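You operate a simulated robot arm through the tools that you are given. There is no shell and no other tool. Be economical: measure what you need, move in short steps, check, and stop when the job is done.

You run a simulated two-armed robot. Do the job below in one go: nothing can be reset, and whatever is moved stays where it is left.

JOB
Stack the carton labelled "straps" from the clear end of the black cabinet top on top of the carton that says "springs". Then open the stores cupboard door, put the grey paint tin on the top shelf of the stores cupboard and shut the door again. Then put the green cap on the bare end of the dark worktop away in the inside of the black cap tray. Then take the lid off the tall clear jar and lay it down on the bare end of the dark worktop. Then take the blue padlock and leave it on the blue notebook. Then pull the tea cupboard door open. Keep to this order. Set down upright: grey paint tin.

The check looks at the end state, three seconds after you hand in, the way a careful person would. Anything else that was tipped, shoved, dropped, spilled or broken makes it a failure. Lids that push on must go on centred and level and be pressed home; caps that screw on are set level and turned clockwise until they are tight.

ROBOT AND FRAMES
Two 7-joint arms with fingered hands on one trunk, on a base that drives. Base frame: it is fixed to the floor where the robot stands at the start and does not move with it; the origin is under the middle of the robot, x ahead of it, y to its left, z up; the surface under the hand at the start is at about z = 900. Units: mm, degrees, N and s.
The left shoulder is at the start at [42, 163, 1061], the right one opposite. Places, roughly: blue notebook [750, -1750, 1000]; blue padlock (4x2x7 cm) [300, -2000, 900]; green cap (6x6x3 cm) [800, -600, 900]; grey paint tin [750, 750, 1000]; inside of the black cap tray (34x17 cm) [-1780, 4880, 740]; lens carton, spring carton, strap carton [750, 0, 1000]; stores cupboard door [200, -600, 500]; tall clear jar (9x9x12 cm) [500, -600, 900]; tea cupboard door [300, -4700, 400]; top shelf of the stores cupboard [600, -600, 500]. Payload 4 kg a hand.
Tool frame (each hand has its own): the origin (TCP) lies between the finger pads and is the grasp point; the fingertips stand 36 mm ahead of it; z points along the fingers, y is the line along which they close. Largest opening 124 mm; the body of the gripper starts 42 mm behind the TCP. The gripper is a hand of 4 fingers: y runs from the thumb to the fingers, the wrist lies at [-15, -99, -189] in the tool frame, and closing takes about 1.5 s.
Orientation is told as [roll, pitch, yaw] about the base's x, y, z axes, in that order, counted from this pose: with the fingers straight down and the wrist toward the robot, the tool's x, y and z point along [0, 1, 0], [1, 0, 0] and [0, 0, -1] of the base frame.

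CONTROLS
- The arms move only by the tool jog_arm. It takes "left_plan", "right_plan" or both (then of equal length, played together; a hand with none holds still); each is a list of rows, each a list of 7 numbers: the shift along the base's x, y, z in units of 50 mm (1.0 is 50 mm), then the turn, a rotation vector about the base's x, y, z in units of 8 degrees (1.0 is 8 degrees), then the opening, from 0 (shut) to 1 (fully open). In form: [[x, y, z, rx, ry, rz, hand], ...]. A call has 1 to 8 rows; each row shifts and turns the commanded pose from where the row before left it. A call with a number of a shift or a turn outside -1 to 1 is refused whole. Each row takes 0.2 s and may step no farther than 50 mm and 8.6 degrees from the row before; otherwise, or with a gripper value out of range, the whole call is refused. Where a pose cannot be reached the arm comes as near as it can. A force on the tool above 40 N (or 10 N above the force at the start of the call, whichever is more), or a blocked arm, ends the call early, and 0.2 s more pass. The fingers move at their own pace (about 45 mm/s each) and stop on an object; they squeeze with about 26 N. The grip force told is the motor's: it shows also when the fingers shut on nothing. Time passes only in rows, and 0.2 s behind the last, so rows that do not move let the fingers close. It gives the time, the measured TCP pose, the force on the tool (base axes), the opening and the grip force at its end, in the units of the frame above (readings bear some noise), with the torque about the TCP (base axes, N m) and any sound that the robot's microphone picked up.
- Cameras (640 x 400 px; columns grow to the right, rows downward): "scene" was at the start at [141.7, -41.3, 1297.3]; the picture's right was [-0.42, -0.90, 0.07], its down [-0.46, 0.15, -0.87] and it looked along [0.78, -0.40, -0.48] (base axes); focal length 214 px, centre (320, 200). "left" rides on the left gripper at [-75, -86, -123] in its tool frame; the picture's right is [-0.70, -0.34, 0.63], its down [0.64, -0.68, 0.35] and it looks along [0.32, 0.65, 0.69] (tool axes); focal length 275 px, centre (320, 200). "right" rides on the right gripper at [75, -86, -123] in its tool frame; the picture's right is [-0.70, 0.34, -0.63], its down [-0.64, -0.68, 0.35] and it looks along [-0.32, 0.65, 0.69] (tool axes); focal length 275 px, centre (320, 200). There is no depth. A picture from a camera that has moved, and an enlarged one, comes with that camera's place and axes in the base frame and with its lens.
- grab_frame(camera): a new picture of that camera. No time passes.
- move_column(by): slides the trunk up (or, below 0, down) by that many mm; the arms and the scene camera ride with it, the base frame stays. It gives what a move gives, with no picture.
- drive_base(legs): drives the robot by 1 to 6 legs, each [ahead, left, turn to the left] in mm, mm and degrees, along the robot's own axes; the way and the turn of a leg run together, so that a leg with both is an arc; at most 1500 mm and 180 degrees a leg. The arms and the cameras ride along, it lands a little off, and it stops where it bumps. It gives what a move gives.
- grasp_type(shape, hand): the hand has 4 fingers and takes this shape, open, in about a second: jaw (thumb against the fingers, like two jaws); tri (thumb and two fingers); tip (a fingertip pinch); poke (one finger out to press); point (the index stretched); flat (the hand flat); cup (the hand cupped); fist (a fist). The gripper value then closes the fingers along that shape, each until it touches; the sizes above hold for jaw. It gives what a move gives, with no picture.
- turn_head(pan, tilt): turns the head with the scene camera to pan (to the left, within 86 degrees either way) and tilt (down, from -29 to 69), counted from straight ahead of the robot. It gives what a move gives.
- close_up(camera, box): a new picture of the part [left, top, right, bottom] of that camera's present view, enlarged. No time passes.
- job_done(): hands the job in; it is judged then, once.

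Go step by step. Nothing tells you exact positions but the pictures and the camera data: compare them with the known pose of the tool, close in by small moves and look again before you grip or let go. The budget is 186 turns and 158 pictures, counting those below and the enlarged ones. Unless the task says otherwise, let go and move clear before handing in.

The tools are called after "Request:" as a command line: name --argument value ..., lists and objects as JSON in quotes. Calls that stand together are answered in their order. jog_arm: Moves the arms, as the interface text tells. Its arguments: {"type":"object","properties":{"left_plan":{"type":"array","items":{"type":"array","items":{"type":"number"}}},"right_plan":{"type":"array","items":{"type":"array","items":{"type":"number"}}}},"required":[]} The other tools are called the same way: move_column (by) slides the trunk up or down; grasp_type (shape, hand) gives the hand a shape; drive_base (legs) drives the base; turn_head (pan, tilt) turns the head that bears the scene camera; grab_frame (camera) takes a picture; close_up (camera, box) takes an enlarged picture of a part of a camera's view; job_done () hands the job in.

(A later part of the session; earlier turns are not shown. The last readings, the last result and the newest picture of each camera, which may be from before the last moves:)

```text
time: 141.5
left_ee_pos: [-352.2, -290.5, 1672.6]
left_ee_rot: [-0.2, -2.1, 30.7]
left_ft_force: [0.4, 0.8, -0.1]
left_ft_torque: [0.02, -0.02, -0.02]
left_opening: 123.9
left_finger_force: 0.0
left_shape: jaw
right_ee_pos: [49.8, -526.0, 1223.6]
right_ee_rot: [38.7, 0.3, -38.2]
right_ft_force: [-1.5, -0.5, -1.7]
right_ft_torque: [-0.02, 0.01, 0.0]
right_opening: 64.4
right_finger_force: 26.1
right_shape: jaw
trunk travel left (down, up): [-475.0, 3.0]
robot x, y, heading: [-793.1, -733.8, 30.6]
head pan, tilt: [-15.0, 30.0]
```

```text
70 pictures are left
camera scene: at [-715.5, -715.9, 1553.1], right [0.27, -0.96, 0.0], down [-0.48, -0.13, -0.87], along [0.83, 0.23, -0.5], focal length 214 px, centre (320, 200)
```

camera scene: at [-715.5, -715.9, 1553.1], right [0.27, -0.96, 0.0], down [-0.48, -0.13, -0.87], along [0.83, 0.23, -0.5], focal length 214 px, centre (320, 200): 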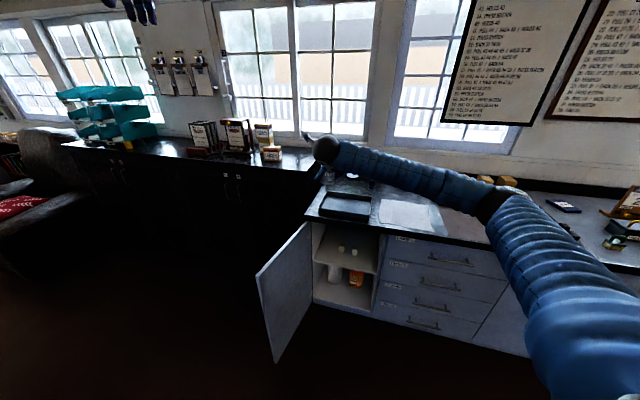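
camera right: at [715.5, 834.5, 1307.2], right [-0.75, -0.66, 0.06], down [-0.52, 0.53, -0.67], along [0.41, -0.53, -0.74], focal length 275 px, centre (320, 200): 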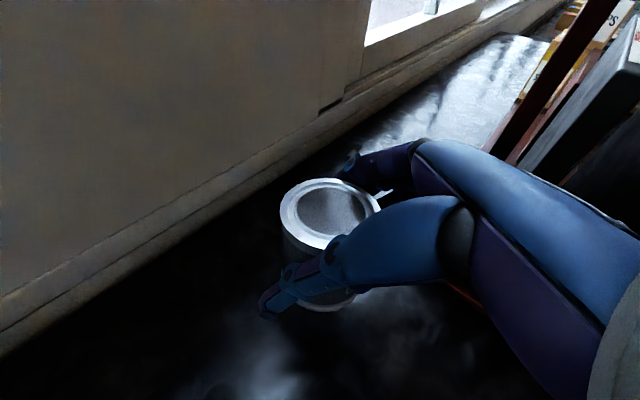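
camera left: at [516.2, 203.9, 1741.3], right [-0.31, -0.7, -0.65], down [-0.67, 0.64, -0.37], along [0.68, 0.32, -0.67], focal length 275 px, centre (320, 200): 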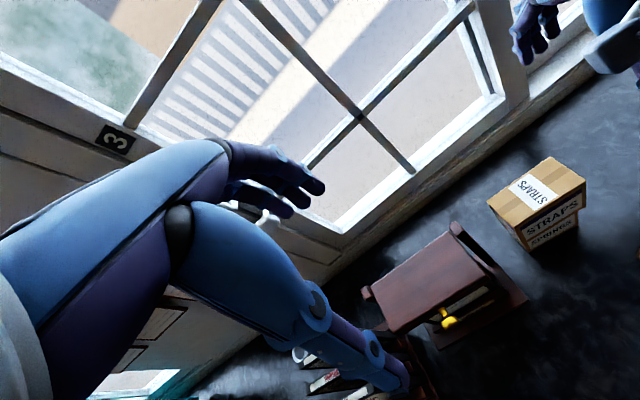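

Well placed. Zoom on the shelf for geometry, then lower the trunk.

Request:
close_up --camera "scene" --box '[290, 205, 400, 320]'

Request:
move_column --by -400

Request:
move_column --by -72

Request:
turn_head --pan -10 --tilt -10

Request:
grab_frame --camera "scene"

Request:
grab_frame --camera "right"

```text
3.48 times, centred on (345, 262) of scene
camera zoom: at [-715.5, -715.9, 1553.1], right [0.27, -0.96, 0.0], down [-0.48, -0.13, -0.87], along [0.83, 0.23, -0.5], focal length 746 px, centre (233, -17)
```

zoom: 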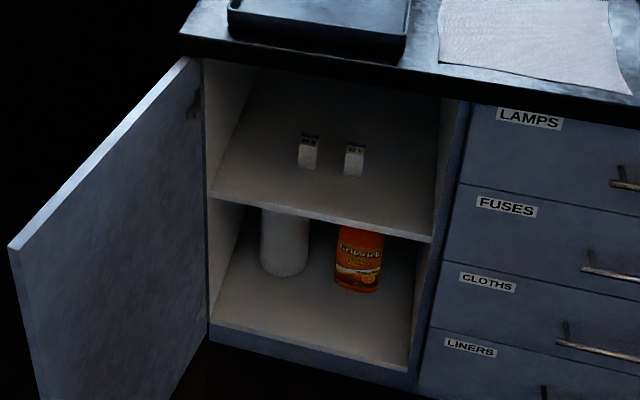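

```text
time: 145.3
left_ee_pos: [-353.3, -292.2, 1274.1]
left_ee_rot: [0.0, -2.1, 30.8]
left_ft_force: [0.2, 0.8, 0.7]
left_ft_torque: [0.02, 0.01, 0.03]
left_opening: 123.8
left_finger_force: 0.1
left_shape: jaw
right_ee_pos: [51.1, -525.0, 826.1]
right_ee_rot: [38.6, 0.3, -38.1]
right_ft_force: [-0.2, 0.4, -1.4]
right_ft_torque: [0.0, 0.02, 0.01]
right_opening: 64.5
right_finger_force: 25.9
right_shape: jaw
trunk travel left (down, up): [-75.0, 403.0]
robot x, y, heading: [-792.9, -737.7, 30.7]
head pan, tilt: [-15.0, 30.0]
```

```text
time: 146.4
left_ee_pos: [-354.6, -292.7, 1204.1]
left_ee_rot: [-0.3, -2.4, 30.7]
left_ft_force: [0.2, -0.3, 0.1]
left_ft_torque: [0.04, -0.05, -0.02]
left_opening: 123.9
left_finger_force: 0.0
left_shape: jaw
right_ee_pos: [49.0, -526.0, 755.1]
right_ee_rot: [38.9, 0.4, -38.2]
right_ft_force: [-0.4, -1.0, -1.2]
right_ft_torque: [0.01, 0.05, -0.05]
right_opening: 64.2
right_finger_force: 26.1
right_shape: jaw
trunk travel left (down, up): [-3.0, 475.0]
robot x, y, heading: [-794.4, -734.0, 30.3]
head pan, tilt: [-15.0, 30.0]
```

```text
time: 147.5
left_ee_pos: [-352.2, -290.0, 1201.2]
left_ee_rot: [-0.2, -2.1, 30.7]
left_ft_force: [0.1, -0.6, 0.5]
left_ft_torque: [-0.01, -0.02, -0.02]
left_opening: 123.7
left_finger_force: 0.0
left_shape: jaw
right_ee_pos: [51.2, -524.6, 751.9]
right_ee_rot: [38.6, 0.4, -38.2]
right_ft_force: [-0.4, 0.6, -1.8]
right_ft_torque: [-0.01, 0.03, 0.0]
right_opening: 64.4
right_finger_force: 25.8
right_shape: jaw
trunk travel left (down, up): [-3.0, 475.0]
robot x, y, heading: [-794.1, -731.2, 30.7]
head pan, tilt: [-10.0, -10.0]
```

```text
68 pictures are left
camera scene: at [-513.7, -587.0, 1023.1], right [0.37, -0.92, 0.09], down [-0.29, -0.21, -0.93], along [0.88, 0.32, -0.34], focal length 214 px, centre (320, 200)
```

scene: 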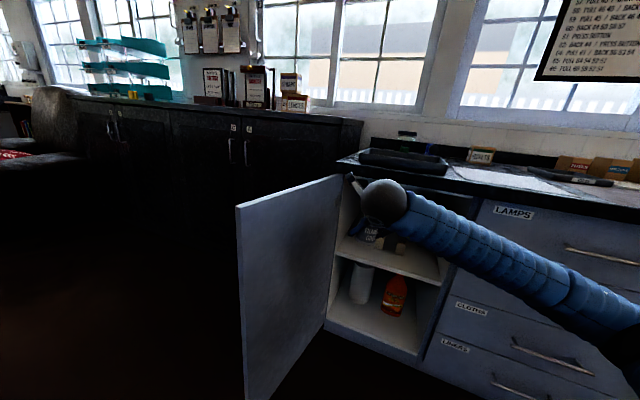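

```text
67 pictures are left
camera right: at [-27.5, -486.3, 894.7], right [-0.32, -0.95, 0.06], down [-0.72, 0.2, -0.67], along [0.62, -0.25, -0.74], focal length 275 px, centre (320, 200)
```

right: 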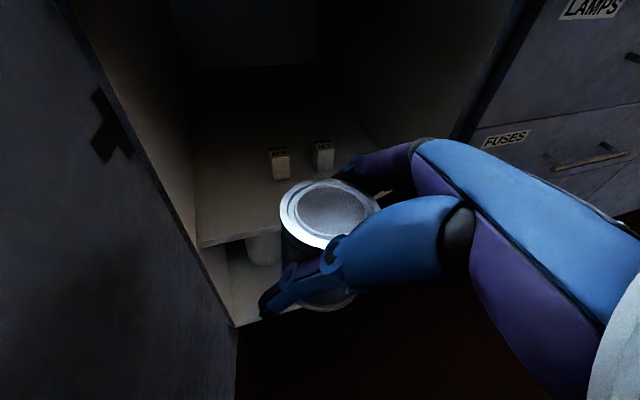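

Shelf top measured at about z 541, with the blocks at (328, −570) and (330, −659). I'll lower the hand in front of the opening so the wrist clears the worktop edge, then drive in.

Request:
jog_arm --right_plan '[[0, 0, -0.65, 0, 0, 0, 0], [0, 0, -0.65, 0, 0, 0, 0], [0, 0, -0.65, 0, 0, 0, 0], [0, 0, -0.65, 0, 0, 0, 0]]'

Request:
grab_frame --camera "scene"

```text
time: 148.5
left_ee_pos: [-352.0, -291.3, 1200.4]
left_ee_rot: [-0.1, -2.1, 30.6]
left_ft_force: [0.1, 0.5, -0.1]
left_ft_torque: [-0.02, 0.02, 0.01]
left_opening: 123.6
left_finger_force: 0.0
left_shape: jaw
right_ee_pos: [50.6, -526.0, 620.9]
right_ee_rot: [38.6, 0.4, -38.2]
right_ft_force: [-0.8, 0.4, -1.4]
right_ft_torque: [0.01, 0.02, -0.02]
right_opening: 63.9
right_finger_force: 26.3
right_shape: jaw
trunk travel left (down, up): [-3.0, 475.0]
robot x, y, heading: [-793.6, -734.6, 30.5]
head pan, tilt: [-10.0, -10.0]
```

```text
66 pictures are left
camera scene: at [-513.3, -586.9, 1022.8], right [0.37, -0.92, 0.09], down [-0.29, -0.21, -0.94], along [0.88, 0.32, -0.34], focal length 214 px, centre (320, 200)
```

scene: 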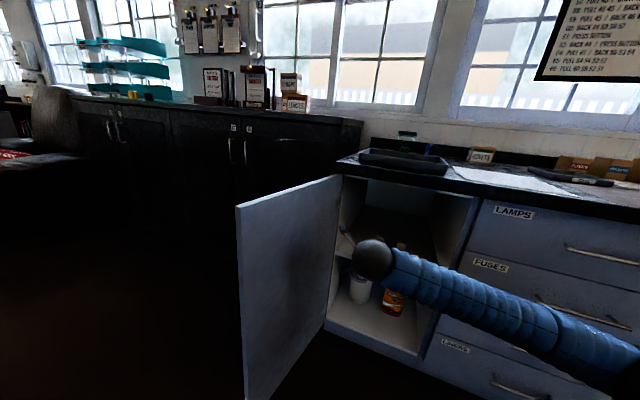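

Request:
drive_base --legs '[[150, -54, 0]]'

Request:
grab_frame --camera "right"

Request:
grab_frame --camera "scene"

```text
time: 149.9
left_ee_pos: [-192.3, -261.6, 1200.0]
left_ee_rot: [-0.1, -2.1, 30.5]
left_ft_force: [0.6, -0.4, -0.3]
left_ft_torque: [-0.03, 0.02, -0.01]
left_opening: 124.0
left_finger_force: 0.0
left_shape: jaw
right_ee_pos: [209.3, -498.6, 620.4]
right_ee_rot: [38.6, 0.4, -38.4]
right_ft_force: [1.0, -0.1, -2.1]
right_ft_torque: [-0.01, 0.01, -0.01]
right_opening: 64.4
right_finger_force: 25.8
right_shape: jaw
trunk travel left (down, up): [-3.0, 475.0]
robot x, y, heading: [-636.8, -703.3, 30.1]
head pan, tilt: [-10.0, -10.0]
```

```text
65 pictures are left
camera right: at [131.5, -459.7, 763.4], right [-0.32, -0.95, 0.06], down [-0.72, 0.2, -0.67], along [0.62, -0.26, -0.74], focal length 275 px, centre (320, 200)
```

right: 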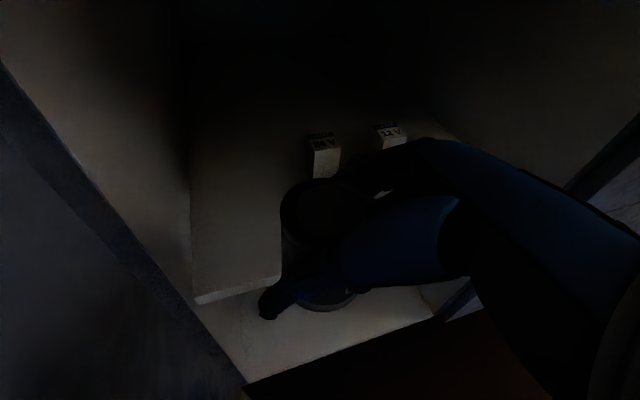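

```text
64 pictures are left
camera scene: at [-354.4, -557.5, 1022.7], right [0.37, -0.93, 0.09], down [-0.29, -0.2, -0.93], along [0.88, 0.32, -0.34], focal length 214 px, centre (320, 200)
```

scene: 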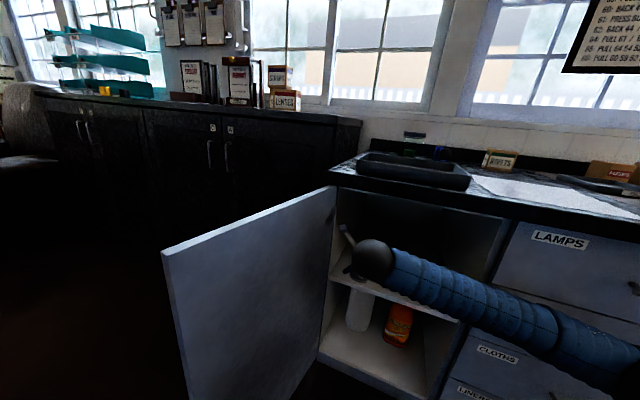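

Cross-checking all the views, the shelf front is inset to x≈262 and its top is at z≈500. I'll aim the tin at (318, −480).

Request:
drive_base --legs '[[104, -38, 0]]'

Request:
jog_arm --right_plan '[[0, 0, -0.4, 0, 0, 0, 0], [0, 0, -0.4, 0, 0, 0, 0], [0, 0, -0.3, 0, 0, 0, 0]]'

Request:
grab_frame --camera "right"

Request:
close_up --camera "scene" --box '[280, 170, 440, 320]'

```text
time: 151.2
left_ee_pos: [-98.5, -244.8, 1203.6]
left_ee_rot: [-0.1, -2.3, 30.1]
left_ft_force: [-0.2, -0.1, 0.6]
left_ft_torque: [0.0, 0.0, 0.01]
left_opening: 123.9
left_finger_force: 0.0
left_shape: jaw
right_ee_pos: [299.5, -483.9, 614.7]
right_ee_rot: [38.0, 0.3, -38.5]
right_ft_force: [-0.1, -0.6, -2.3]
right_ft_torque: [0.0, 0.06, 0.01]
right_opening: 64.3
right_finger_force: 25.6
right_shape: jaw
trunk travel left (down, up): [-3.0, 475.0]
robot x, y, heading: [-537.1, -685.2, 29.9]
head pan, tilt: [-10.0, -10.0]
stopped in leg 1: the robot was blocked; the commanded pose is now the measured one
```

```text
time: 152.0
left_ee_pos: [-99.8, -240.8, 1202.1]
left_ee_rot: [-0.4, -2.3, 30.4]
left_ft_force: [-0.1, -0.1, 0.0]
left_ft_torque: [0.02, 0.0, 0.02]
left_opening: 123.7
left_finger_force: 0.0
left_shape: jaw
right_ee_pos: [300.6, -481.1, 559.7]
right_ee_rot: [38.0, 0.5, -38.4]
right_ft_force: [-0.5, 0.1, -2.5]
right_ft_torque: [-0.01, 0.05, -0.01]
right_opening: 64.3
right_finger_force: 26.6
right_shape: jaw
trunk travel left (down, up): [-3.0, 475.0]
robot x, y, heading: [-537.4, -682.2, 30.0]
head pan, tilt: [-10.0, -10.0]
```

```text
63 pictures are left
camera right: at [223.2, -440.7, 702.6], right [-0.32, -0.95, 0.07], down [-0.72, 0.19, -0.67], along [0.62, -0.26, -0.74], focal length 275 px, centre (320, 200)
```

right: 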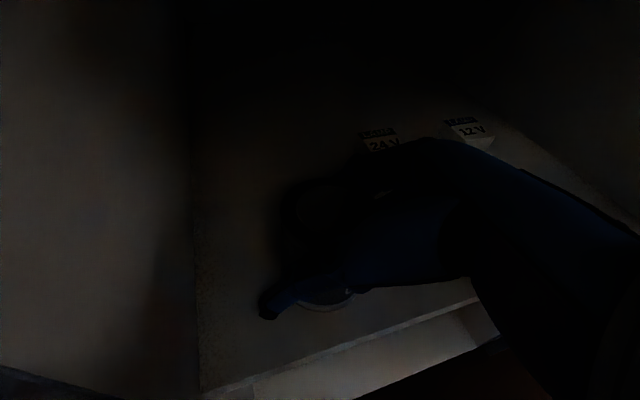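

```text
2.67 times, centred on (360, 245) of scene
camera zoom: at [-261.9, -536.4, 1024.4], right [0.36, -0.93, 0.09], down [-0.29, -0.21, -0.94], along [0.89, 0.32, -0.34], focal length 572 px, centre (213, 80)
```

zoom: 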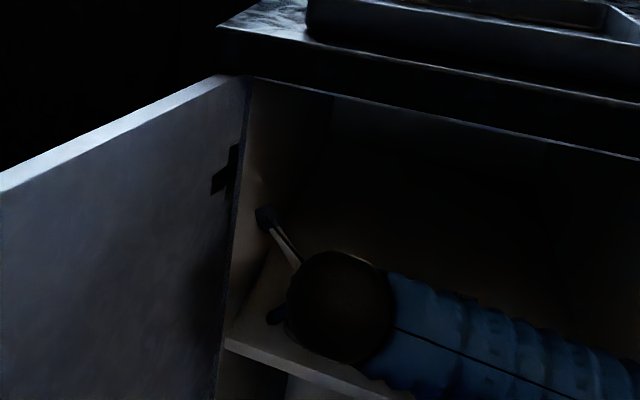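

The base was stopped slightly short, but the tin already overhangs the shelf fully (front edge at x≈263). I'll add 20 mm with the arm and lower to contact.

Request:
jog_arm --right_plan '[[0.2, 0, 0, 0, 0, 0, 0], [0.2, 0, 0, 0, 0, 0, 0], [0, 0, -0.12, 0, 0, 0, 0], [0, 0, -0.06, 0, 0, 0, 0], [0, 0, 0, 0, 0, 0, 0]]'

```text
time: 153.2
left_ee_pos: [-100.0, -242.7, 1202.6]
left_ee_rot: [-0.4, -2.4, 30.3]
left_ft_force: [0.1, -0.5, 0.3]
left_ft_torque: [-0.01, 0.0, -0.02]
left_opening: 123.9
left_finger_force: 0.0
left_shape: jaw
right_ee_pos: [322.9, -483.9, 554.6]
right_ee_rot: [38.3, 0.2, -38.5]
right_ft_force: [-4.6, 6.3, 32.6]
right_ft_torque: [-0.31, -1.03, 0.18]
right_opening: 77.4
right_finger_force: 26.1
right_shape: jaw
trunk travel left (down, up): [-3.0, 475.0]
robot x, y, heading: [-538.1, -683.6, 30.0]
head pan, tilt: [-10.0, -10.0]
```

Contact, and the finger spread has changed. I'll relieve the pressure slightly and look.

Request:
jog_arm --right_plan '[[0, 0, 0.06, 0, 0, 0, 0], [0, 0, 0, 0, 0, 0, 0]]'

Request:
close_up --camera "right" --box '[200, 120, 440, 360]'

Request:
grab_frame --camera "scene"

```text
time: 153.8
left_ee_pos: [-99.7, -243.6, 1202.9]
left_ee_rot: [-0.4, -2.3, 30.2]
left_ft_force: [0.0, 0.2, -0.7]
left_ft_torque: [-0.02, 0.02, -0.02]
left_opening: 123.9
left_finger_force: 0.0
left_shape: jaw
right_ee_pos: [321.8, -484.7, 554.7]
right_ee_rot: [38.0, 0.3, -38.6]
right_ft_force: [-0.4, 9.5, 24.3]
right_ft_torque: [-0.04, -0.94, 0.34]
right_opening: 77.3
right_finger_force: 26.1
right_shape: jaw
trunk travel left (down, up): [-3.0, 475.0]
robot x, y, heading: [-542.3, -685.0, 30.1]
head pan, tilt: [-10.0, -10.0]
```

```text
1.67 times, centred on (320, 240) of right
camera zoom: at [244.0, -444.3, 697.9], right [-0.32, -0.94, 0.07], down [-0.72, 0.2, -0.67], along [0.62, -0.26, -0.74], focal length 459 px, centre (320, 133)
```

zoom: 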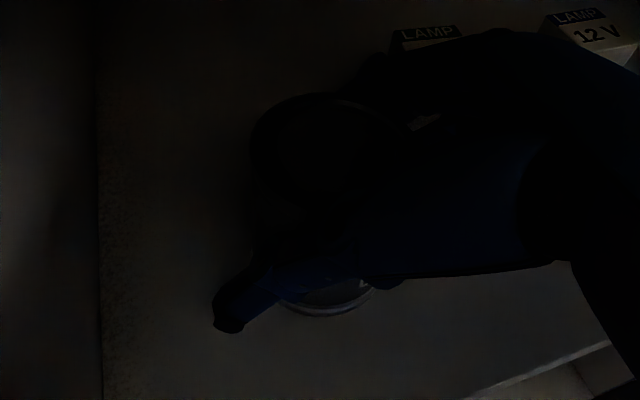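

```text
60 pictures are left
camera scene: at [-263.1, -538.8, 1024.8], right [0.36, -0.93, 0.09], down [-0.28, -0.2, -0.94], along [0.89, 0.31, -0.34], focal length 214 px, centre (320, 200)
```

scene: 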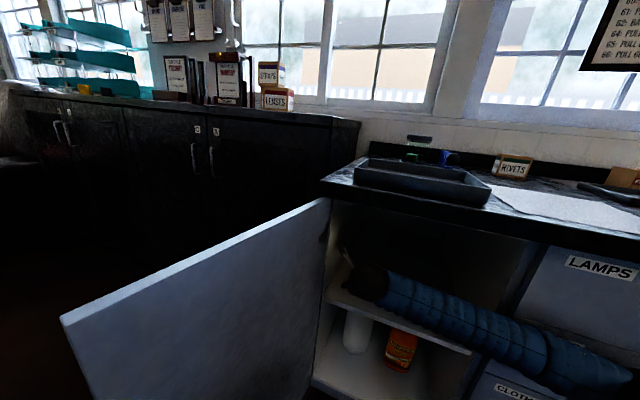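

Request:
jog_arm --right_plan '[[0, 0, 0.08, 0, 0, 0, 0], [0, 0, 0, 0, 0, 0, 0]]'

```text
time: 154.4
left_ee_pos: [-99.3, -243.7, 1202.4]
left_ee_rot: [-0.3, -2.4, 30.1]
left_ft_force: [0.6, -1.0, -0.6]
left_ft_torque: [0.01, -0.03, -0.05]
left_opening: 124.2
left_finger_force: 0.0
left_shape: jaw
right_ee_pos: [320.8, -485.5, 556.2]
right_ee_rot: [37.8, 0.3, -38.8]
right_ft_force: [2.2, 2.5, 9.1]
right_ft_torque: [-0.05, -0.47, 0.14]
right_opening: 63.9
right_finger_force: 26.2
right_shape: jaw
trunk travel left (down, up): [-3.0, 475.0]
robot x, y, heading: [-536.3, -683.4, 30.1]
head pan, tilt: [-10.0, -10.0]
```

The tin is resting lightly on the shelf, at about z 509. Opening the hand and withdrawing along the tool axis.

Request:
jog_arm --right_plan '[[0, 0, 0.02, 0, 0, 0, 0.6], [0, 0, 0, 0, 0, 0, 0.75], [0, 0, 0, 0, 0, 0, 0.75], [0, 0, 0, 0, 0, 0, 0.75], [0, 0, 0, 0, 0, 0, 0.75]]'

Request:
jog_arm --right_plan '[[-0.15, -0.19, 0.32, 0, 0, 0, 0.75], [-0.19, -0.24, 0.4, 0, 0, 0, 0.75], [-0.19, -0.24, 0.4, 0, 0, 0, 0.75], [-0.5, -0.2, 0, 0, 0, 0, 0.75], [-0.7, 0, 0, 0, 0, 0, 0.75]]'

Request:
grab_frame --camera "right"

Request:
grab_frame --camera "scene"

```text
time: 155.6
left_ee_pos: [-100.3, -244.0, 1202.8]
left_ee_rot: [-0.3, -2.3, 30.2]
left_ft_force: [0.8, -0.3, 0.2]
left_ft_torque: [0.01, 0.0, 0.0]
left_opening: 123.7
left_finger_force: 0.1
left_shape: jaw
right_ee_pos: [321.0, -486.4, 557.6]
right_ee_rot: [37.9, 0.4, -38.6]
right_ft_force: [0.1, 0.4, -0.4]
right_ft_torque: [0.03, 0.02, 0.04]
right_opening: 92.7
right_finger_force: 0.1
right_shape: jaw
trunk travel left (down, up): [-3.0, 475.0]
robot x, y, heading: [-540.2, -682.9, 30.2]
head pan, tilt: [-10.0, -10.0]
```

```text
time: 156.8
left_ee_pos: [-99.4, -247.8, 1205.3]
left_ee_rot: [-0.3, -2.4, 30.0]
left_ft_force: [0.8, -0.4, 0.1]
left_ft_torque: [0.03, 0.04, -0.03]
left_opening: 123.9
left_finger_force: 0.0
left_shape: jaw
right_ee_pos: [237.4, -534.3, 619.7]
right_ee_rot: [38.1, -0.1, -39.0]
right_ft_force: [0.6, 0.2, -1.0]
right_ft_torque: [0.0, -0.02, 0.01]
right_opening: 93.1
right_finger_force: 0.1
right_shape: jaw
trunk travel left (down, up): [-3.0, 475.0]
robot x, y, heading: [-534.3, -687.2, 30.0]
head pan, tilt: [-10.0, -10.0]
```

```text
59 pictures are left
camera right: at [160.4, -492.4, 761.8], right [-0.33, -0.94, 0.07], down [-0.71, 0.2, -0.67], along [0.62, -0.27, -0.74], focal length 275 px, centre (320, 200)
```

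right: 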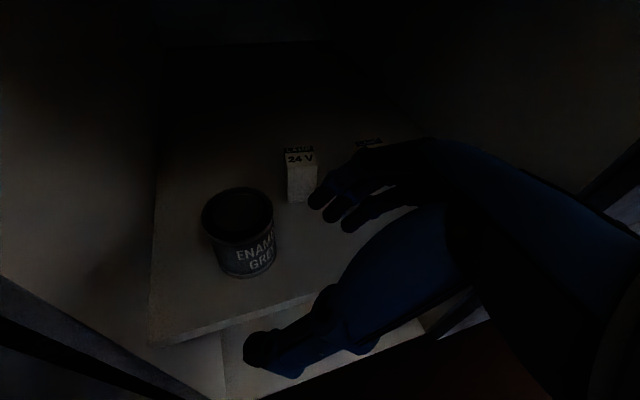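

```text
58 pictures are left
camera scene: at [-262.1, -542.3, 1027.2], right [0.36, -0.93, 0.09], down [-0.28, -0.2, -0.94], along [0.89, 0.31, -0.33], focal length 214 px, centre (320, 200)
```

scene: 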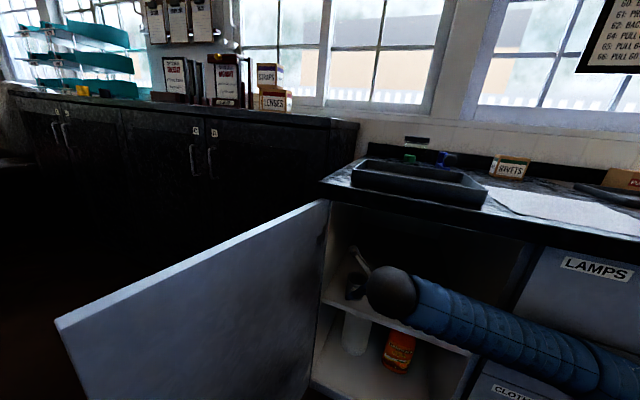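

The tin stands upright on the shelf. I'll back out, lift the right hand clear of the door's swing, and turn the base back to 0°.

Request:
drive_base --legs '[[-260, 150, 0]]'

Request:
jog_arm --right_plan '[[0, 0, 0.95, 0, 0, 0, 0.75], [0, 0, 0.95, 0, 0, 0, 0.75], [0, 0, 0.95, 0, 0, 0, 0.75], [0, 0, 0.95, 0, 0, 0, 0.75], [0, 0, 0.95, 0, 0, 0, 0.75], [0, 0, 0.95, 0, 0, 0, 0.75], [0, 0, 0.95, 0, 0, 0, 0.75]]'

Request:
drive_base --legs '[[0, 0, -30], [0, 300, 0]]'

Request:
turn_head --pan 5 --tilt 5

Request:
grab_frame --camera "scene"

```text
time: 158.9
left_ee_pos: [-400.5, -251.8, 1201.5]
left_ee_rot: [-0.2, -2.2, 30.1]
left_ft_force: [-0.1, -0.2, 0.5]
left_ft_torque: [0.0, -0.02, 0.01]
left_opening: 123.7
left_finger_force: 0.1
left_shape: jaw
right_ee_pos: [-70.8, -534.4, 609.7]
right_ee_rot: [37.9, 0.6, -38.7]
right_ft_force: [0.0, -0.3, 0.5]
right_ft_torque: [0.03, 0.01, 0.03]
right_opening: 93.0
right_finger_force: 0.1
right_shape: jaw
trunk travel left (down, up): [-3.0, 475.0]
robot x, y, heading: [-846.6, -692.7, 29.9]
head pan, tilt: [-10.0, -10.0]
```

```text
time: 160.5
left_ee_pos: [-402.6, -253.6, 1202.2]
left_ee_rot: [-0.2, -2.2, 30.2]
left_ft_force: [-1.3, 0.1, 0.2]
left_ft_torque: [0.0, -0.01, 0.03]
left_opening: 123.7
left_finger_force: 0.1
left_shape: jaw
right_ee_pos: [-70.1, -534.8, 946.2]
right_ee_rot: [37.9, 0.6, -38.7]
right_ft_force: [-0.3, 0.3, 0.6]
right_ft_torque: [0.03, 0.0, 0.02]
right_opening: 92.9
right_finger_force: 0.1
right_shape: jaw
trunk travel left (down, up): [-3.0, 475.0]
robot x, y, heading: [-846.8, -688.1, 29.8]
head pan, tilt: [-10.0, -10.0]
```

```text
time: 164.0
left_ee_pos: [-243.1, -227.5, 1200.4]
left_ee_rot: [-0.2, -2.1, 0.4]
left_ft_force: [-0.4, -0.1, 0.6]
left_ft_torque: [-0.01, -0.01, 0.0]
left_opening: 123.8
left_finger_force: 0.0
left_shape: jaw
right_ee_pos: [-93.2, -638.1, 942.3]
right_ee_rot: [37.8, 0.6, -68.4]
right_ft_force: [0.1, 1.0, 0.5]
right_ft_torque: [0.0, 0.01, -0.03]
right_opening: 92.9
right_finger_force: 0.2
right_shape: jaw
trunk travel left (down, up): [-3.0, 475.0]
robot x, y, heading: [-845.8, -391.3, 0.2]
head pan, tilt: [-10.0, -10.0]
```

```text
time: 164.8
left_ee_pos: [-242.1, -227.6, 1200.7]
left_ee_rot: [-0.1, -2.0, 0.4]
left_ft_force: [-0.2, 0.0, -0.2]
left_ft_torque: [0.01, -0.01, 0.01]
left_opening: 123.9
left_finger_force: 0.1
left_shape: jaw
right_ee_pos: [-93.7, -637.8, 942.6]
right_ee_rot: [37.9, 0.6, -68.4]
right_ft_force: [0.4, 0.0, -0.5]
right_ft_torque: [0.0, 0.0, 0.02]
right_opening: 93.0
right_finger_force: 0.1
right_shape: jaw
trunk travel left (down, up): [-3.0, 475.0]
robot x, y, heading: [-846.1, -390.6, 0.5]
head pan, tilt: [5.0, 5.0]
```

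```text
57 pictures are left
camera scene: at [-536.2, -380.9, 999.0], right [0.08, -1.0, -0.04], down [-0.58, -0.01, -0.81], along [0.81, 0.09, -0.58], focal length 214 px, centre (320, 200)
```

scene: 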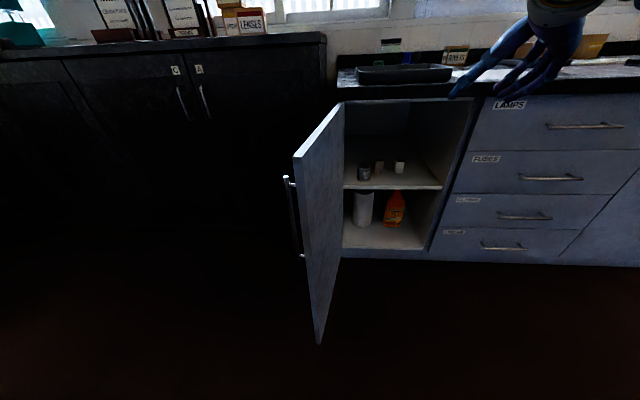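

Tin visible on the shelf. I'll lower the left hand, closed, on the outer side of the door and use it to push the door shut.

Request:
jog_arm --left_plan '[[0, 0, -0.95, 0, 0, 0, 0], [0, 0, -0.95, 0, 0, 0, 0], [0, 0, -0.95, 0, 0, 0, 0], [0, 0, -0.95, 0, 0, 0, 0], [0, 0, -0.95, 0, 0, 0, 0], [0, 0, -0.95, 0, 0, 0, 0], [0, 0, -0.95, 0, 0, 0, 0], [0, 0, -0.95, 0, 0, 0, 0]]'

Request:
jog_arm --left_plan '[[0, 0, -0.95, 0, 0, 0, 0], [0, 0, -0.95, 0, 0, 0, 0]]'

Request:
drive_base --legs '[[130, 0, 0]]'

Request:
grab_frame --camera "scene"

```text
time: 166.6
left_ee_pos: [-239.5, -228.6, 819.5]
left_ee_rot: [-0.2, -2.0, 0.6]
left_ft_force: [0.1, 1.0, -0.3]
left_ft_torque: [0.03, 0.03, -0.02]
left_opening: 0.0
left_finger_force: 17.0
left_shape: jaw
right_ee_pos: [-93.2, -636.5, 941.3]
right_ee_rot: [37.7, 0.6, -68.3]
right_ft_force: [0.5, -0.3, -0.6]
right_ft_torque: [-0.03, -0.01, -0.03]
right_opening: 93.2
right_finger_force: 0.1
right_shape: jaw
trunk travel left (down, up): [-3.0, 475.0]
robot x, y, heading: [-849.3, -387.7, 0.3]
head pan, tilt: [5.0, 5.0]
```

```text
time: 167.2
left_ee_pos: [-240.5, -226.8, 723.9]
left_ee_rot: [-0.3, -2.1, 0.4]
left_ft_force: [-0.9, -0.2, 0.4]
left_ft_torque: [0.0, 0.02, -0.07]
left_opening: 0.0
left_finger_force: 26.4
left_shape: jaw
right_ee_pos: [-92.7, -637.6, 943.1]
right_ee_rot: [37.8, 0.6, -68.4]
right_ft_force: [-0.6, -0.2, 0.3]
right_ft_torque: [0.0, -0.03, -0.01]
right_opening: 93.1
right_finger_force: 0.0
right_shape: jaw
trunk travel left (down, up): [-3.0, 475.0]
robot x, y, heading: [-847.5, -387.4, 0.3]
head pan, tilt: [5.0, 5.0]
```

```text
time: 168.5
left_ee_pos: [-124.4, -225.9, 724.7]
left_ee_rot: [0.0, -2.3, -0.4]
left_ft_force: [-0.4, -0.4, 0.1]
left_ft_torque: [0.02, 0.02, -0.01]
left_opening: 0.0
left_finger_force: 26.1
left_shape: jaw
right_ee_pos: [26.8, -637.2, 942.7]
right_ee_rot: [37.8, 0.6, -68.3]
right_ft_force: [-0.5, -0.5, 1.0]
right_ft_torque: [-0.02, -0.01, 0.01]
right_opening: 92.9
right_finger_force: 0.1
right_shape: jaw
trunk travel left (down, up): [-3.0, 475.0]
robot x, y, heading: [-729.6, -383.8, 0.3]
head pan, tilt: [5.0, 5.0]
stopped in leg 1: the force on the tool passed its limit at 71 N (the readings are from after the stop); the commanded pose is now the measured one
```

```text
56 pictures are left
camera scene: at [-416.2, -379.9, 998.9], right [0.08, -1.0, -0.04], down [-0.58, -0.01, -0.81], along [0.81, 0.09, -0.58], focal length 214 px, centre (320, 200)
```

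scene: 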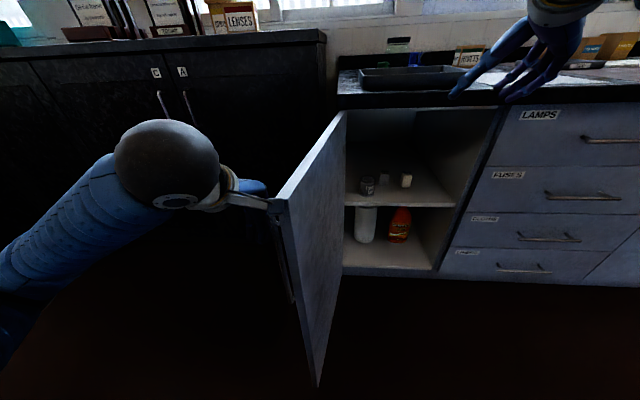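

The left wrist camera's stalk touched the door edge. I'll step left and yaw the left hand −90° so that the knuckles lead instead.

Request:
drive_base --legs '[[-30, 110, 0]]'

Request:
jog_arm --left_plan '[[0, 0, 0, 0, 0, -1, 0], [0, 0, 0, 0, 0, -1, 0], [0, 0, 0, 0, 0, -1, 0], [0, 0, 0, 0, 0, -1, 0], [0, 0, 0, 0, 0, -1, 0], [0, 0, 0, 0, 0, -1, 0], [0, 0, 0, 0, 0, -1, 0], [0, 0, 0, 0, 0, -1, 0]]'

Request:
drive_base --legs '[[150, 0, 0]]'

Request:
grab_frame --camera "scene"

```text
time: 169.7
left_ee_pos: [-154.5, -116.7, 725.6]
left_ee_rot: [-0.1, -2.1, -0.1]
left_ft_force: [-0.5, 0.2, 0.3]
left_ft_torque: [-0.02, -0.01, 0.0]
left_opening: 0.0
left_finger_force: 26.0
left_shape: jaw
right_ee_pos: [-4.0, -525.3, 943.2]
right_ee_rot: [37.8, 0.6, -68.3]
right_ft_force: [0.1, -0.3, 0.7]
right_ft_torque: [0.02, 0.0, -0.03]
right_opening: 92.9
right_finger_force: 0.1
right_shape: jaw
trunk travel left (down, up): [-3.0, 475.0]
robot x, y, heading: [-762.1, -279.4, -0.0]
head pan, tilt: [5.0, 5.0]
```

```text
time: 171.5
left_ee_pos: [-155.5, -117.2, 724.2]
left_ee_rot: [-0.1, -2.2, -64.3]
left_ft_force: [-0.3, 0.3, 0.4]
left_ft_torque: [0.0, 0.01, 0.03]
left_opening: 0.0
left_finger_force: 25.8
left_shape: jaw
right_ee_pos: [-3.0, -525.0, 941.6]
right_ee_rot: [37.7, 0.6, -68.3]
right_ft_force: [-0.2, -0.4, 0.0]
right_ft_torque: [-0.07, 0.05, 0.01]
right_opening: 93.3
right_finger_force: 0.0
right_shape: jaw
trunk travel left (down, up): [-3.0, 475.0]
robot x, y, heading: [-756.2, -283.0, 0.2]
head pan, tilt: [5.0, 5.0]
```

```text
time: 172.9
left_ee_pos: [-3.6, -113.5, 723.6]
left_ee_rot: [-0.2, -2.2, -63.9]
left_ft_force: [0.6, -0.9, 0.3]
left_ft_torque: [0.03, 0.03, 0.02]
left_opening: 0.0
left_finger_force: 26.4
left_shape: jaw
right_ee_pos: [150.0, -523.1, 941.6]
right_ee_rot: [37.8, 0.6, -68.0]
right_ft_force: [-0.1, 0.5, 0.9]
right_ft_torque: [-0.02, -0.03, -0.02]
right_opening: 93.2
right_finger_force: 0.0
right_shape: jaw
trunk travel left (down, up): [-3.0, 475.0]
robot x, y, heading: [-609.1, -277.1, 0.6]
head pan, tilt: [5.0, 5.0]
```

```text
55 pictures are left
camera scene: at [-294.3, -268.0, 998.5], right [0.08, -1.0, -0.04], down [-0.58, -0.01, -0.81], along [0.81, 0.09, -0.58], focal length 214 px, centre (320, 200)
```

scene: 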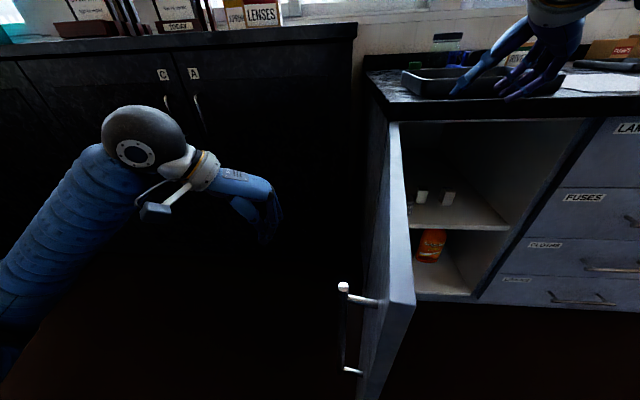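

I'll raise the right hand well above the worktop, then sweep the left hand against the door along its closing arc.

Request:
jog_arm --right_plan '[[0, 0, 0.95, 0, 0, 0, 0.75], [0, 0, 0.95, 0, 0, 0, 0.75], [0, 0, 0.95, 0, 0, 0, 0.75], [0, 0, 0.95, 0, 0, 0, 0.75], [0, 0, 0.95, 0, 0, 0, 0.75], [0, 0, 0.95, 0, 0, 0, 0.75]]'

Request:
drive_base --legs '[[-76, -200, 0], [10, -130, 0]]'

Request:
grab_frame --camera "scene"

```text
time: 174.3
left_ee_pos: [-3.4, -114.2, 727.2]
left_ee_rot: [0.0, -2.2, -64.0]
left_ft_force: [0.2, -0.4, -0.4]
left_ft_torque: [0.02, -0.01, 0.04]
left_opening: 0.1
left_finger_force: 25.8
left_shape: jaw
right_ee_pos: [149.3, -523.4, 1229.5]
right_ee_rot: [37.8, 0.6, -68.1]
right_ft_force: [-0.6, -0.8, -0.4]
right_ft_torque: [0.02, 0.01, -0.01]
right_opening: 93.0
right_finger_force: 0.1
right_shape: jaw
trunk travel left (down, up): [-3.0, 475.0]
robot x, y, heading: [-605.1, -278.1, 0.5]
head pan, tilt: [5.0, 5.0]
```

```text
time: 176.8
left_ee_pos: [-66.5, -445.0, 724.7]
left_ee_rot: [0.1, -2.1, -63.8]
left_ft_force: [-0.6, 0.2, 0.9]
left_ft_torque: [0.03, 0.0, -0.01]
left_opening: 0.0
left_finger_force: 25.7
left_shape: jaw
right_ee_pos: [88.3, -854.7, 1227.0]
right_ee_rot: [37.8, 0.7, -68.0]
right_ft_force: [0.2, -0.5, -0.1]
right_ft_torque: [0.04, 0.01, 0.0]
right_opening: 93.0
right_finger_force: 0.1
right_shape: jaw
trunk travel left (down, up): [-3.0, 475.0]
robot x, y, heading: [-666.1, -609.0, 0.5]
head pan, tilt: [5.0, 5.0]
```

```text
54 pictures are left
camera scene: at [-357.6, -599.0, 998.9], right [0.08, -1.0, -0.04], down [-0.58, -0.01, -0.81], along [0.81, 0.1, -0.58], focal length 214 px, centre (320, 200)
```

scene: 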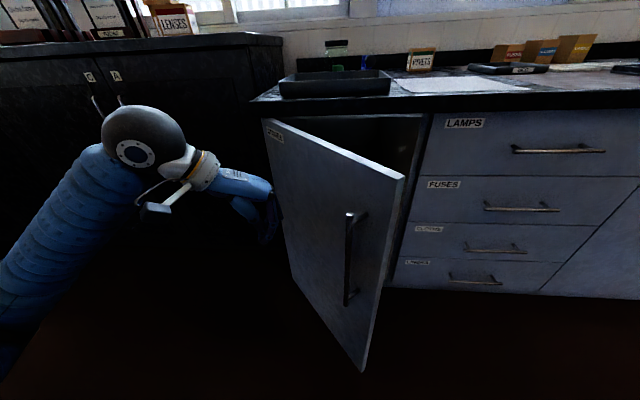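

The door is closing, at about 45° now. Continue the push.

Request:
drive_base --legs '[[50, -120, 0], [90, -80, 0], [70, -20, 0]]'

Request:
grab_frame --camera "scene"

```text
time: 179.6
left_ee_pos: [144.5, -662.3, 723.5]
left_ee_rot: [0.0, -2.0, -64.0]
left_ft_force: [0.0, -0.5, 0.1]
left_ft_torque: [0.05, 0.02, -0.03]
left_opening: 0.0
left_finger_force: 25.5
left_shape: jaw
right_ee_pos: [299.6, -1073.1, 1226.0]
right_ee_rot: [37.7, 0.7, -68.2]
right_ft_force: [-0.3, -0.7, -0.5]
right_ft_torque: [0.01, 0.01, 0.04]
right_opening: 93.0
right_finger_force: 0.0
right_shape: jaw
trunk travel left (down, up): [-3.0, 475.0]
robot x, y, heading: [-459.7, -826.9, 0.8]
head pan, tilt: [5.0, 5.0]
```

```text
53 pictures are left
camera scene: at [-146.4, -817.0, 998.4], right [0.08, -1.0, -0.04], down [-0.58, -0.01, -0.81], along [0.81, 0.09, -0.58], focal length 214 px, centre (320, 200)
```

scene: 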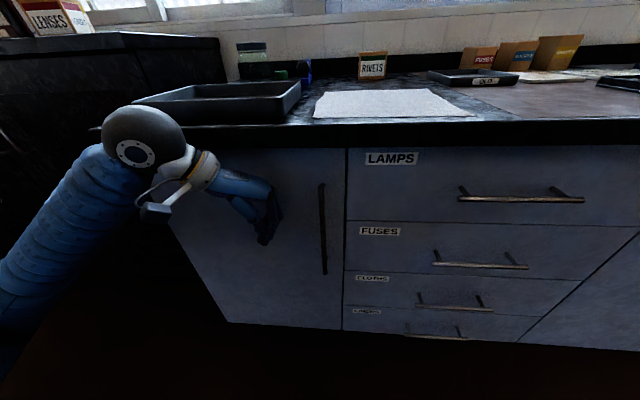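

It looks shut; I'll press lightly to make sure, then look closely.

Request:
drive_base --legs '[[45, 0, 0]]'

Request:
close_up --camera "scene" --box '[150, 60, 410, 350]'

```text
time: 180.5
left_ee_pos: [178.0, -664.5, 724.3]
left_ee_rot: [0.0, -2.1, -64.5]
left_ft_force: [-1.3, 0.2, -0.3]
left_ft_torque: [-0.01, 0.01, -0.04]
left_opening: 0.2
left_finger_force: 26.2
left_shape: jaw
right_ee_pos: [338.1, -1071.5, 1225.9]
right_ee_rot: [37.6, 0.7, -68.0]
right_ft_force: [-0.6, 0.3, 0.0]
right_ft_torque: [0.02, -0.01, -0.03]
right_opening: 93.1
right_finger_force: 0.0
right_shape: jaw
trunk travel left (down, up): [-3.0, 475.0]
robot x, y, heading: [-419.5, -829.8, 0.4]
head pan, tilt: [5.0, 5.0]
stopped in leg 1: the force on the tool passed its limit at 82 N (the readings are from after the stop); the commanded pose is now the measured one
```

```text
1.38 times, centred on (280, 205) of scene
camera zoom: at [-108.9, -816.5, 998.8], right [0.08, -1.0, -0.04], down [-0.58, -0.01, -0.81], along [0.81, 0.09, -0.58], focal length 296 px, centre (375, 193)
```

zoom: 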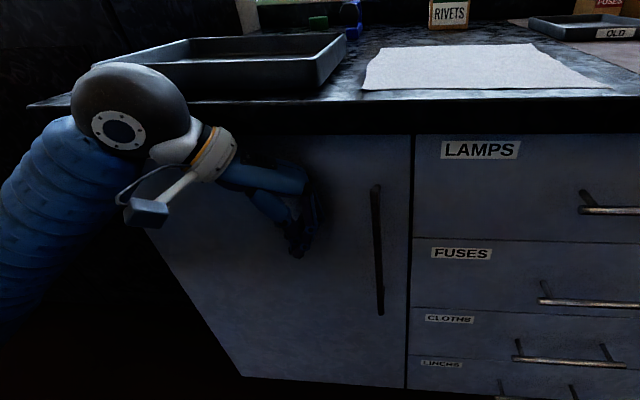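

The stores door is shut. I'll back off, raise the trunk to mid-height, and look at the worktop for the green cap.

Request:
drive_base --legs '[[-250, 0, 0]]'

Request:
move_column --by 250

Request:
turn_head --pan 8 --tilt 15

Request:
grab_frame --camera "scene"

Request:
close_up --camera "scene" --box '[220, 130, 440, 280]'

```text
time: 182.3
left_ee_pos: [-74.4, -666.0, 725.5]
left_ee_rot: [0.0, -2.2, -64.6]
left_ft_force: [0.7, 0.0, 0.3]
left_ft_torque: [0.03, -0.02, -0.04]
left_opening: 0.0
left_finger_force: 25.9
left_shape: jaw
right_ee_pos: [84.2, -1073.2, 1227.0]
right_ee_rot: [37.7, 0.7, -68.3]
right_ft_force: [-0.1, 1.1, -0.4]
right_ft_torque: [0.02, 0.0, 0.03]
right_opening: 93.0
right_finger_force: 0.1
right_shape: jaw
trunk travel left (down, up): [-3.0, 475.0]
robot x, y, heading: [-671.7, -827.0, 0.5]
head pan, tilt: [5.0, 5.0]
```

```text
time: 184.9
left_ee_pos: [-73.0, -667.0, 975.5]
left_ee_rot: [-0.1, -2.1, -64.4]
left_ft_force: [0.2, 0.4, 0.0]
left_ft_torque: [-0.01, -0.01, -0.02]
left_opening: 0.1
left_finger_force: 25.5
left_shape: jaw
right_ee_pos: [86.3, -1073.7, 1476.6]
right_ee_rot: [37.6, 0.8, -68.2]
right_ft_force: [0.0, -0.8, -0.8]
right_ft_torque: [0.03, 0.0, 0.0]
right_opening: 93.2
right_finger_force: 0.1
right_shape: jaw
trunk travel left (down, up): [-253.0, 225.0]
robot x, y, heading: [-673.5, -827.6, 0.6]
head pan, tilt: [5.0, 5.0]
```

```text
time: 185.7
left_ee_pos: [-74.4, -666.6, 975.6]
left_ee_rot: [0.0, -2.1, -64.5]
left_ft_force: [-0.1, -0.2, -0.5]
left_ft_torque: [0.0, 0.01, 0.03]
left_opening: 0.0
left_finger_force: 25.8
left_shape: jaw
right_ee_pos: [84.6, -1073.8, 1475.6]
right_ee_rot: [37.7, 0.7, -68.3]
right_ft_force: [0.0, -0.9, -0.1]
right_ft_torque: [-0.01, -0.02, 0.01]
right_opening: 93.0
right_finger_force: 0.1
right_shape: jaw
trunk travel left (down, up): [-253.0, 225.0]
robot x, y, heading: [-674.5, -830.1, 0.4]
head pan, tilt: [8.0, 15.0]
```

```text
51 pictures are left
camera scene: at [-535.2, -815.3, 1338.7], right [0.15, -0.99, -0.02], down [-0.37, -0.04, -0.93], along [0.92, 0.14, -0.37], focal length 214 px, centre (320, 200)
```

scene: 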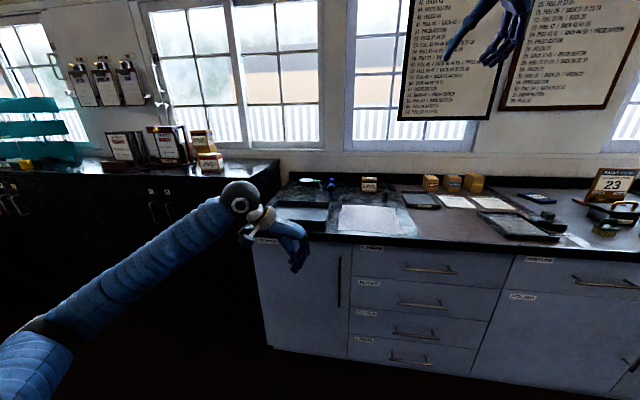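

```text
2.67 times, centred on (330, 205) of scene
camera zoom: at [-535.2, -815.3, 1338.7], right [0.15, -0.99, -0.02], down [-0.37, -0.04, -0.93], along [0.92, 0.14, -0.37], focal length 572 px, centre (293, 187)
```

zoom: 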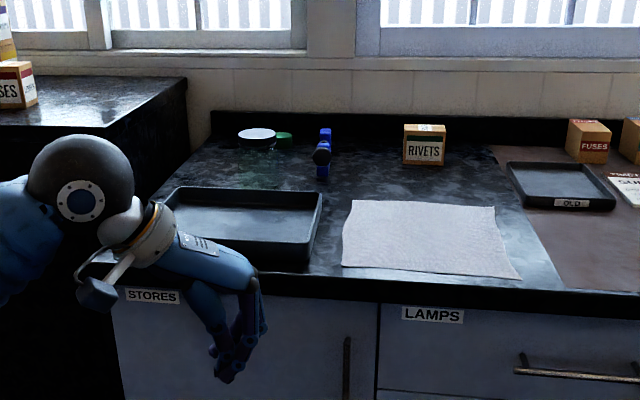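

The green cap is behind the jar, at about (835, −584). The best access is from the start position beside the corner, with the tool pointing down. I'll restore the right hand to tool-down and raise the left hand out of the way.

Request:
jog_arm --right_plan '[[0, 0, 0, -0.166, 0.359, 0.709, 1], [0, 0, 0, -0.201, 0.341, 0.709, 1], [0, 0, 0, -0.234, 0.32, 0.709, 1], [0, 0, 0, -0.264, 0.295, 0.709, 1], [0, 0, 0, -0.292, 0.268, 0.709, 1], [0, 0, 0, -0.317, 0.237, 0.709, 1]]' --left_plan '[[0, 0, 0.95, 0, 0, 0, 0], [0, 0, 0.95, 0, 0, 0, 0], [0, 0, 0.95, 0, 0, 0, 0], [0, 0, 0.95, 0, 0, 0, 0], [0, 0, 0.95, 0, 0, 0, 0], [0, 0, 0.95, 0, 0, 0, 0]]'

Request:
jog_arm --right_plan '[[0, 0, 0, -0.339, 0.205, 0.709, 1], [0, 0, 0, -0.357, 0.17, 0.709, 1], [0, 0, 0, -0.373, 0.134, 0.709, 1], [0, 0, 0, -0.384, 0.097, 0.709, 1], [0, 0, 0, -0.392, 0.059, 0.709, 1], [0, 0, 0, -0.396, 0.019, 0.709, 1]]' --left_plan '[[0, 0, 0.95, 0, 0, 1, 0.2], [0, 0, 0.95, 0, 0, 1, 0.5], [0, 0, 0.6, 0, 0, 1, 1], [0, 0, 0, 0, 0, 1, 1], [0, 0, 0, 0, 0, 1, 1], [0, 0, 0, 0, 0, 1, 1]]'

Request:
move_column --by 100

Request:
drive_base --legs '[[-30, 775, 0], [760, 0, 0], [0, 0, -15]]'

Request:
turn_head --pan -20 --tilt 30

Request:
grab_frame --camera "scene"

```text
time: 187.1
left_ee_pos: [-75.6, -667.1, 1263.7]
left_ee_rot: [0.0, -2.2, -64.5]
left_ft_force: [-0.6, -0.2, 0.4]
left_ft_torque: [0.01, 0.02, -0.03]
left_opening: 0.0
left_finger_force: 26.1
left_shape: jaw
right_ee_pos: [85.2, -1075.1, 1475.3]
right_ee_rot: [18.7, 0.7, -34.1]
right_ft_force: [0.7, 0.0, -1.0]
right_ft_torque: [0.01, -0.03, 0.0]
right_opening: 123.7
right_finger_force: 0.0
right_shape: jaw
trunk travel left (down, up): [-253.0, 225.0]
robot x, y, heading: [-671.7, -833.3, 0.6]
head pan, tilt: [8.0, 15.0]
```

```text
time: 188.4
left_ee_pos: [-74.8, -665.9, 1384.7]
left_ee_rot: [0.0, -2.2, -16.4]
left_ft_force: [-0.8, 1.0, -0.3]
left_ft_torque: [0.04, 0.02, 0.0]
left_opening: 94.4
left_finger_force: 0.0
left_shape: jaw
right_ee_pos: [83.9, -1074.2, 1476.7]
right_ee_rot: [-0.3, 0.4, -0.3]
right_ft_force: [-0.2, -1.0, 1.2]
right_ft_torque: [0.02, -0.02, 0.01]
right_opening: 123.5
right_finger_force: 0.0
right_shape: jaw
trunk travel left (down, up): [-253.0, 225.0]
robot x, y, heading: [-673.5, -831.3, 0.8]
head pan, tilt: [8.0, 15.0]
```

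```text
time: 189.8
left_ee_pos: [-74.7, -666.3, 1484.4]
left_ee_rot: [0.0, -2.1, -16.4]
left_ft_force: [0.2, 0.2, -0.1]
left_ft_torque: [-0.01, 0.01, 0.01]
left_opening: 123.5
left_finger_force: 0.1
left_shape: jaw
right_ee_pos: [86.3, -1075.0, 1574.9]
right_ee_rot: [-0.4, 0.6, -0.5]
right_ft_force: [-0.4, 0.0, -0.2]
right_ft_torque: [-0.02, 0.0, -0.01]
right_opening: 123.7
right_finger_force: 0.0
right_shape: jaw
trunk travel left (down, up): [-353.0, 125.0]
robot x, y, heading: [-668.3, -827.9, 0.2]
head pan, tilt: [8.0, 15.0]
```

```text
time: 198.5
left_ee_pos: [662.3, 50.7, 1492.5]
left_ee_rot: [-0.2, -2.9, -24.5]
left_ft_force: [-0.2, -0.6, -0.4]
left_ft_torque: [0.01, 0.06, 0.03]
left_opening: 123.9
left_finger_force: 0.1
left_shape: jaw
right_ee_pos: [750.3, -395.4, 1576.9]
right_ee_rot: [-0.3, 0.4, -10.0]
right_ft_force: [0.6, -0.4, -0.6]
right_ft_torque: [0.12, 0.06, 0.01]
right_opening: 124.1
right_finger_force: 0.1
right_shape: jaw
trunk travel left (down, up): [-353.0, 125.0]
robot x, y, heading: [49.8, -31.1, -8.6]
head pan, tilt: [8.0, 15.0]
stopped in leg 3: the robot was blocked; the commanded pose is now the measured one
```

```text
time: 199.4
left_ee_pos: [660.7, 50.7, 1494.0]
left_ee_rot: [-0.3, -2.9, -24.8]
left_ft_force: [1.2, -0.2, 0.8]
left_ft_torque: [-0.03, 0.0, -0.01]
left_opening: 123.9
left_finger_force: 0.0
left_shape: jaw
right_ee_pos: [745.7, -392.5, 1581.9]
right_ee_rot: [-0.5, 0.1, -10.1]
right_ft_force: [-0.1, 0.6, -0.3]
right_ft_torque: [0.01, 0.0, 0.01]
right_opening: 124.0
right_finger_force: 0.0
right_shape: jaw
trunk travel left (down, up): [-353.0, 125.0]
robot x, y, heading: [50.4, -27.7, -9.0]
head pan, tilt: [-20.0, 30.0]
```

```text
49 pictures are left
camera scene: at [125.6, -69.4, 1427.6], right [-0.49, -0.87, 0.01], down [-0.46, 0.24, -0.85], along [0.74, -0.42, -0.52], focal length 214 px, centre (320, 200)
```

scene: 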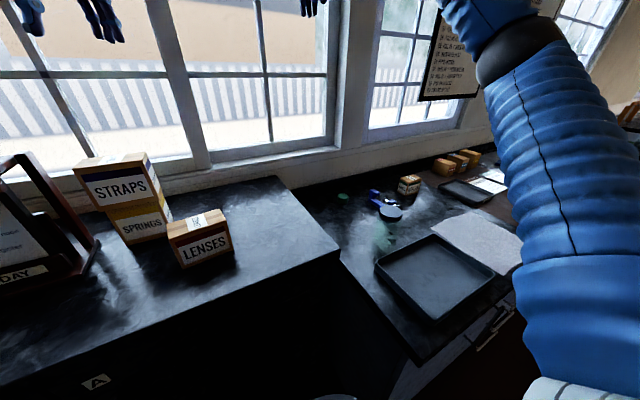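

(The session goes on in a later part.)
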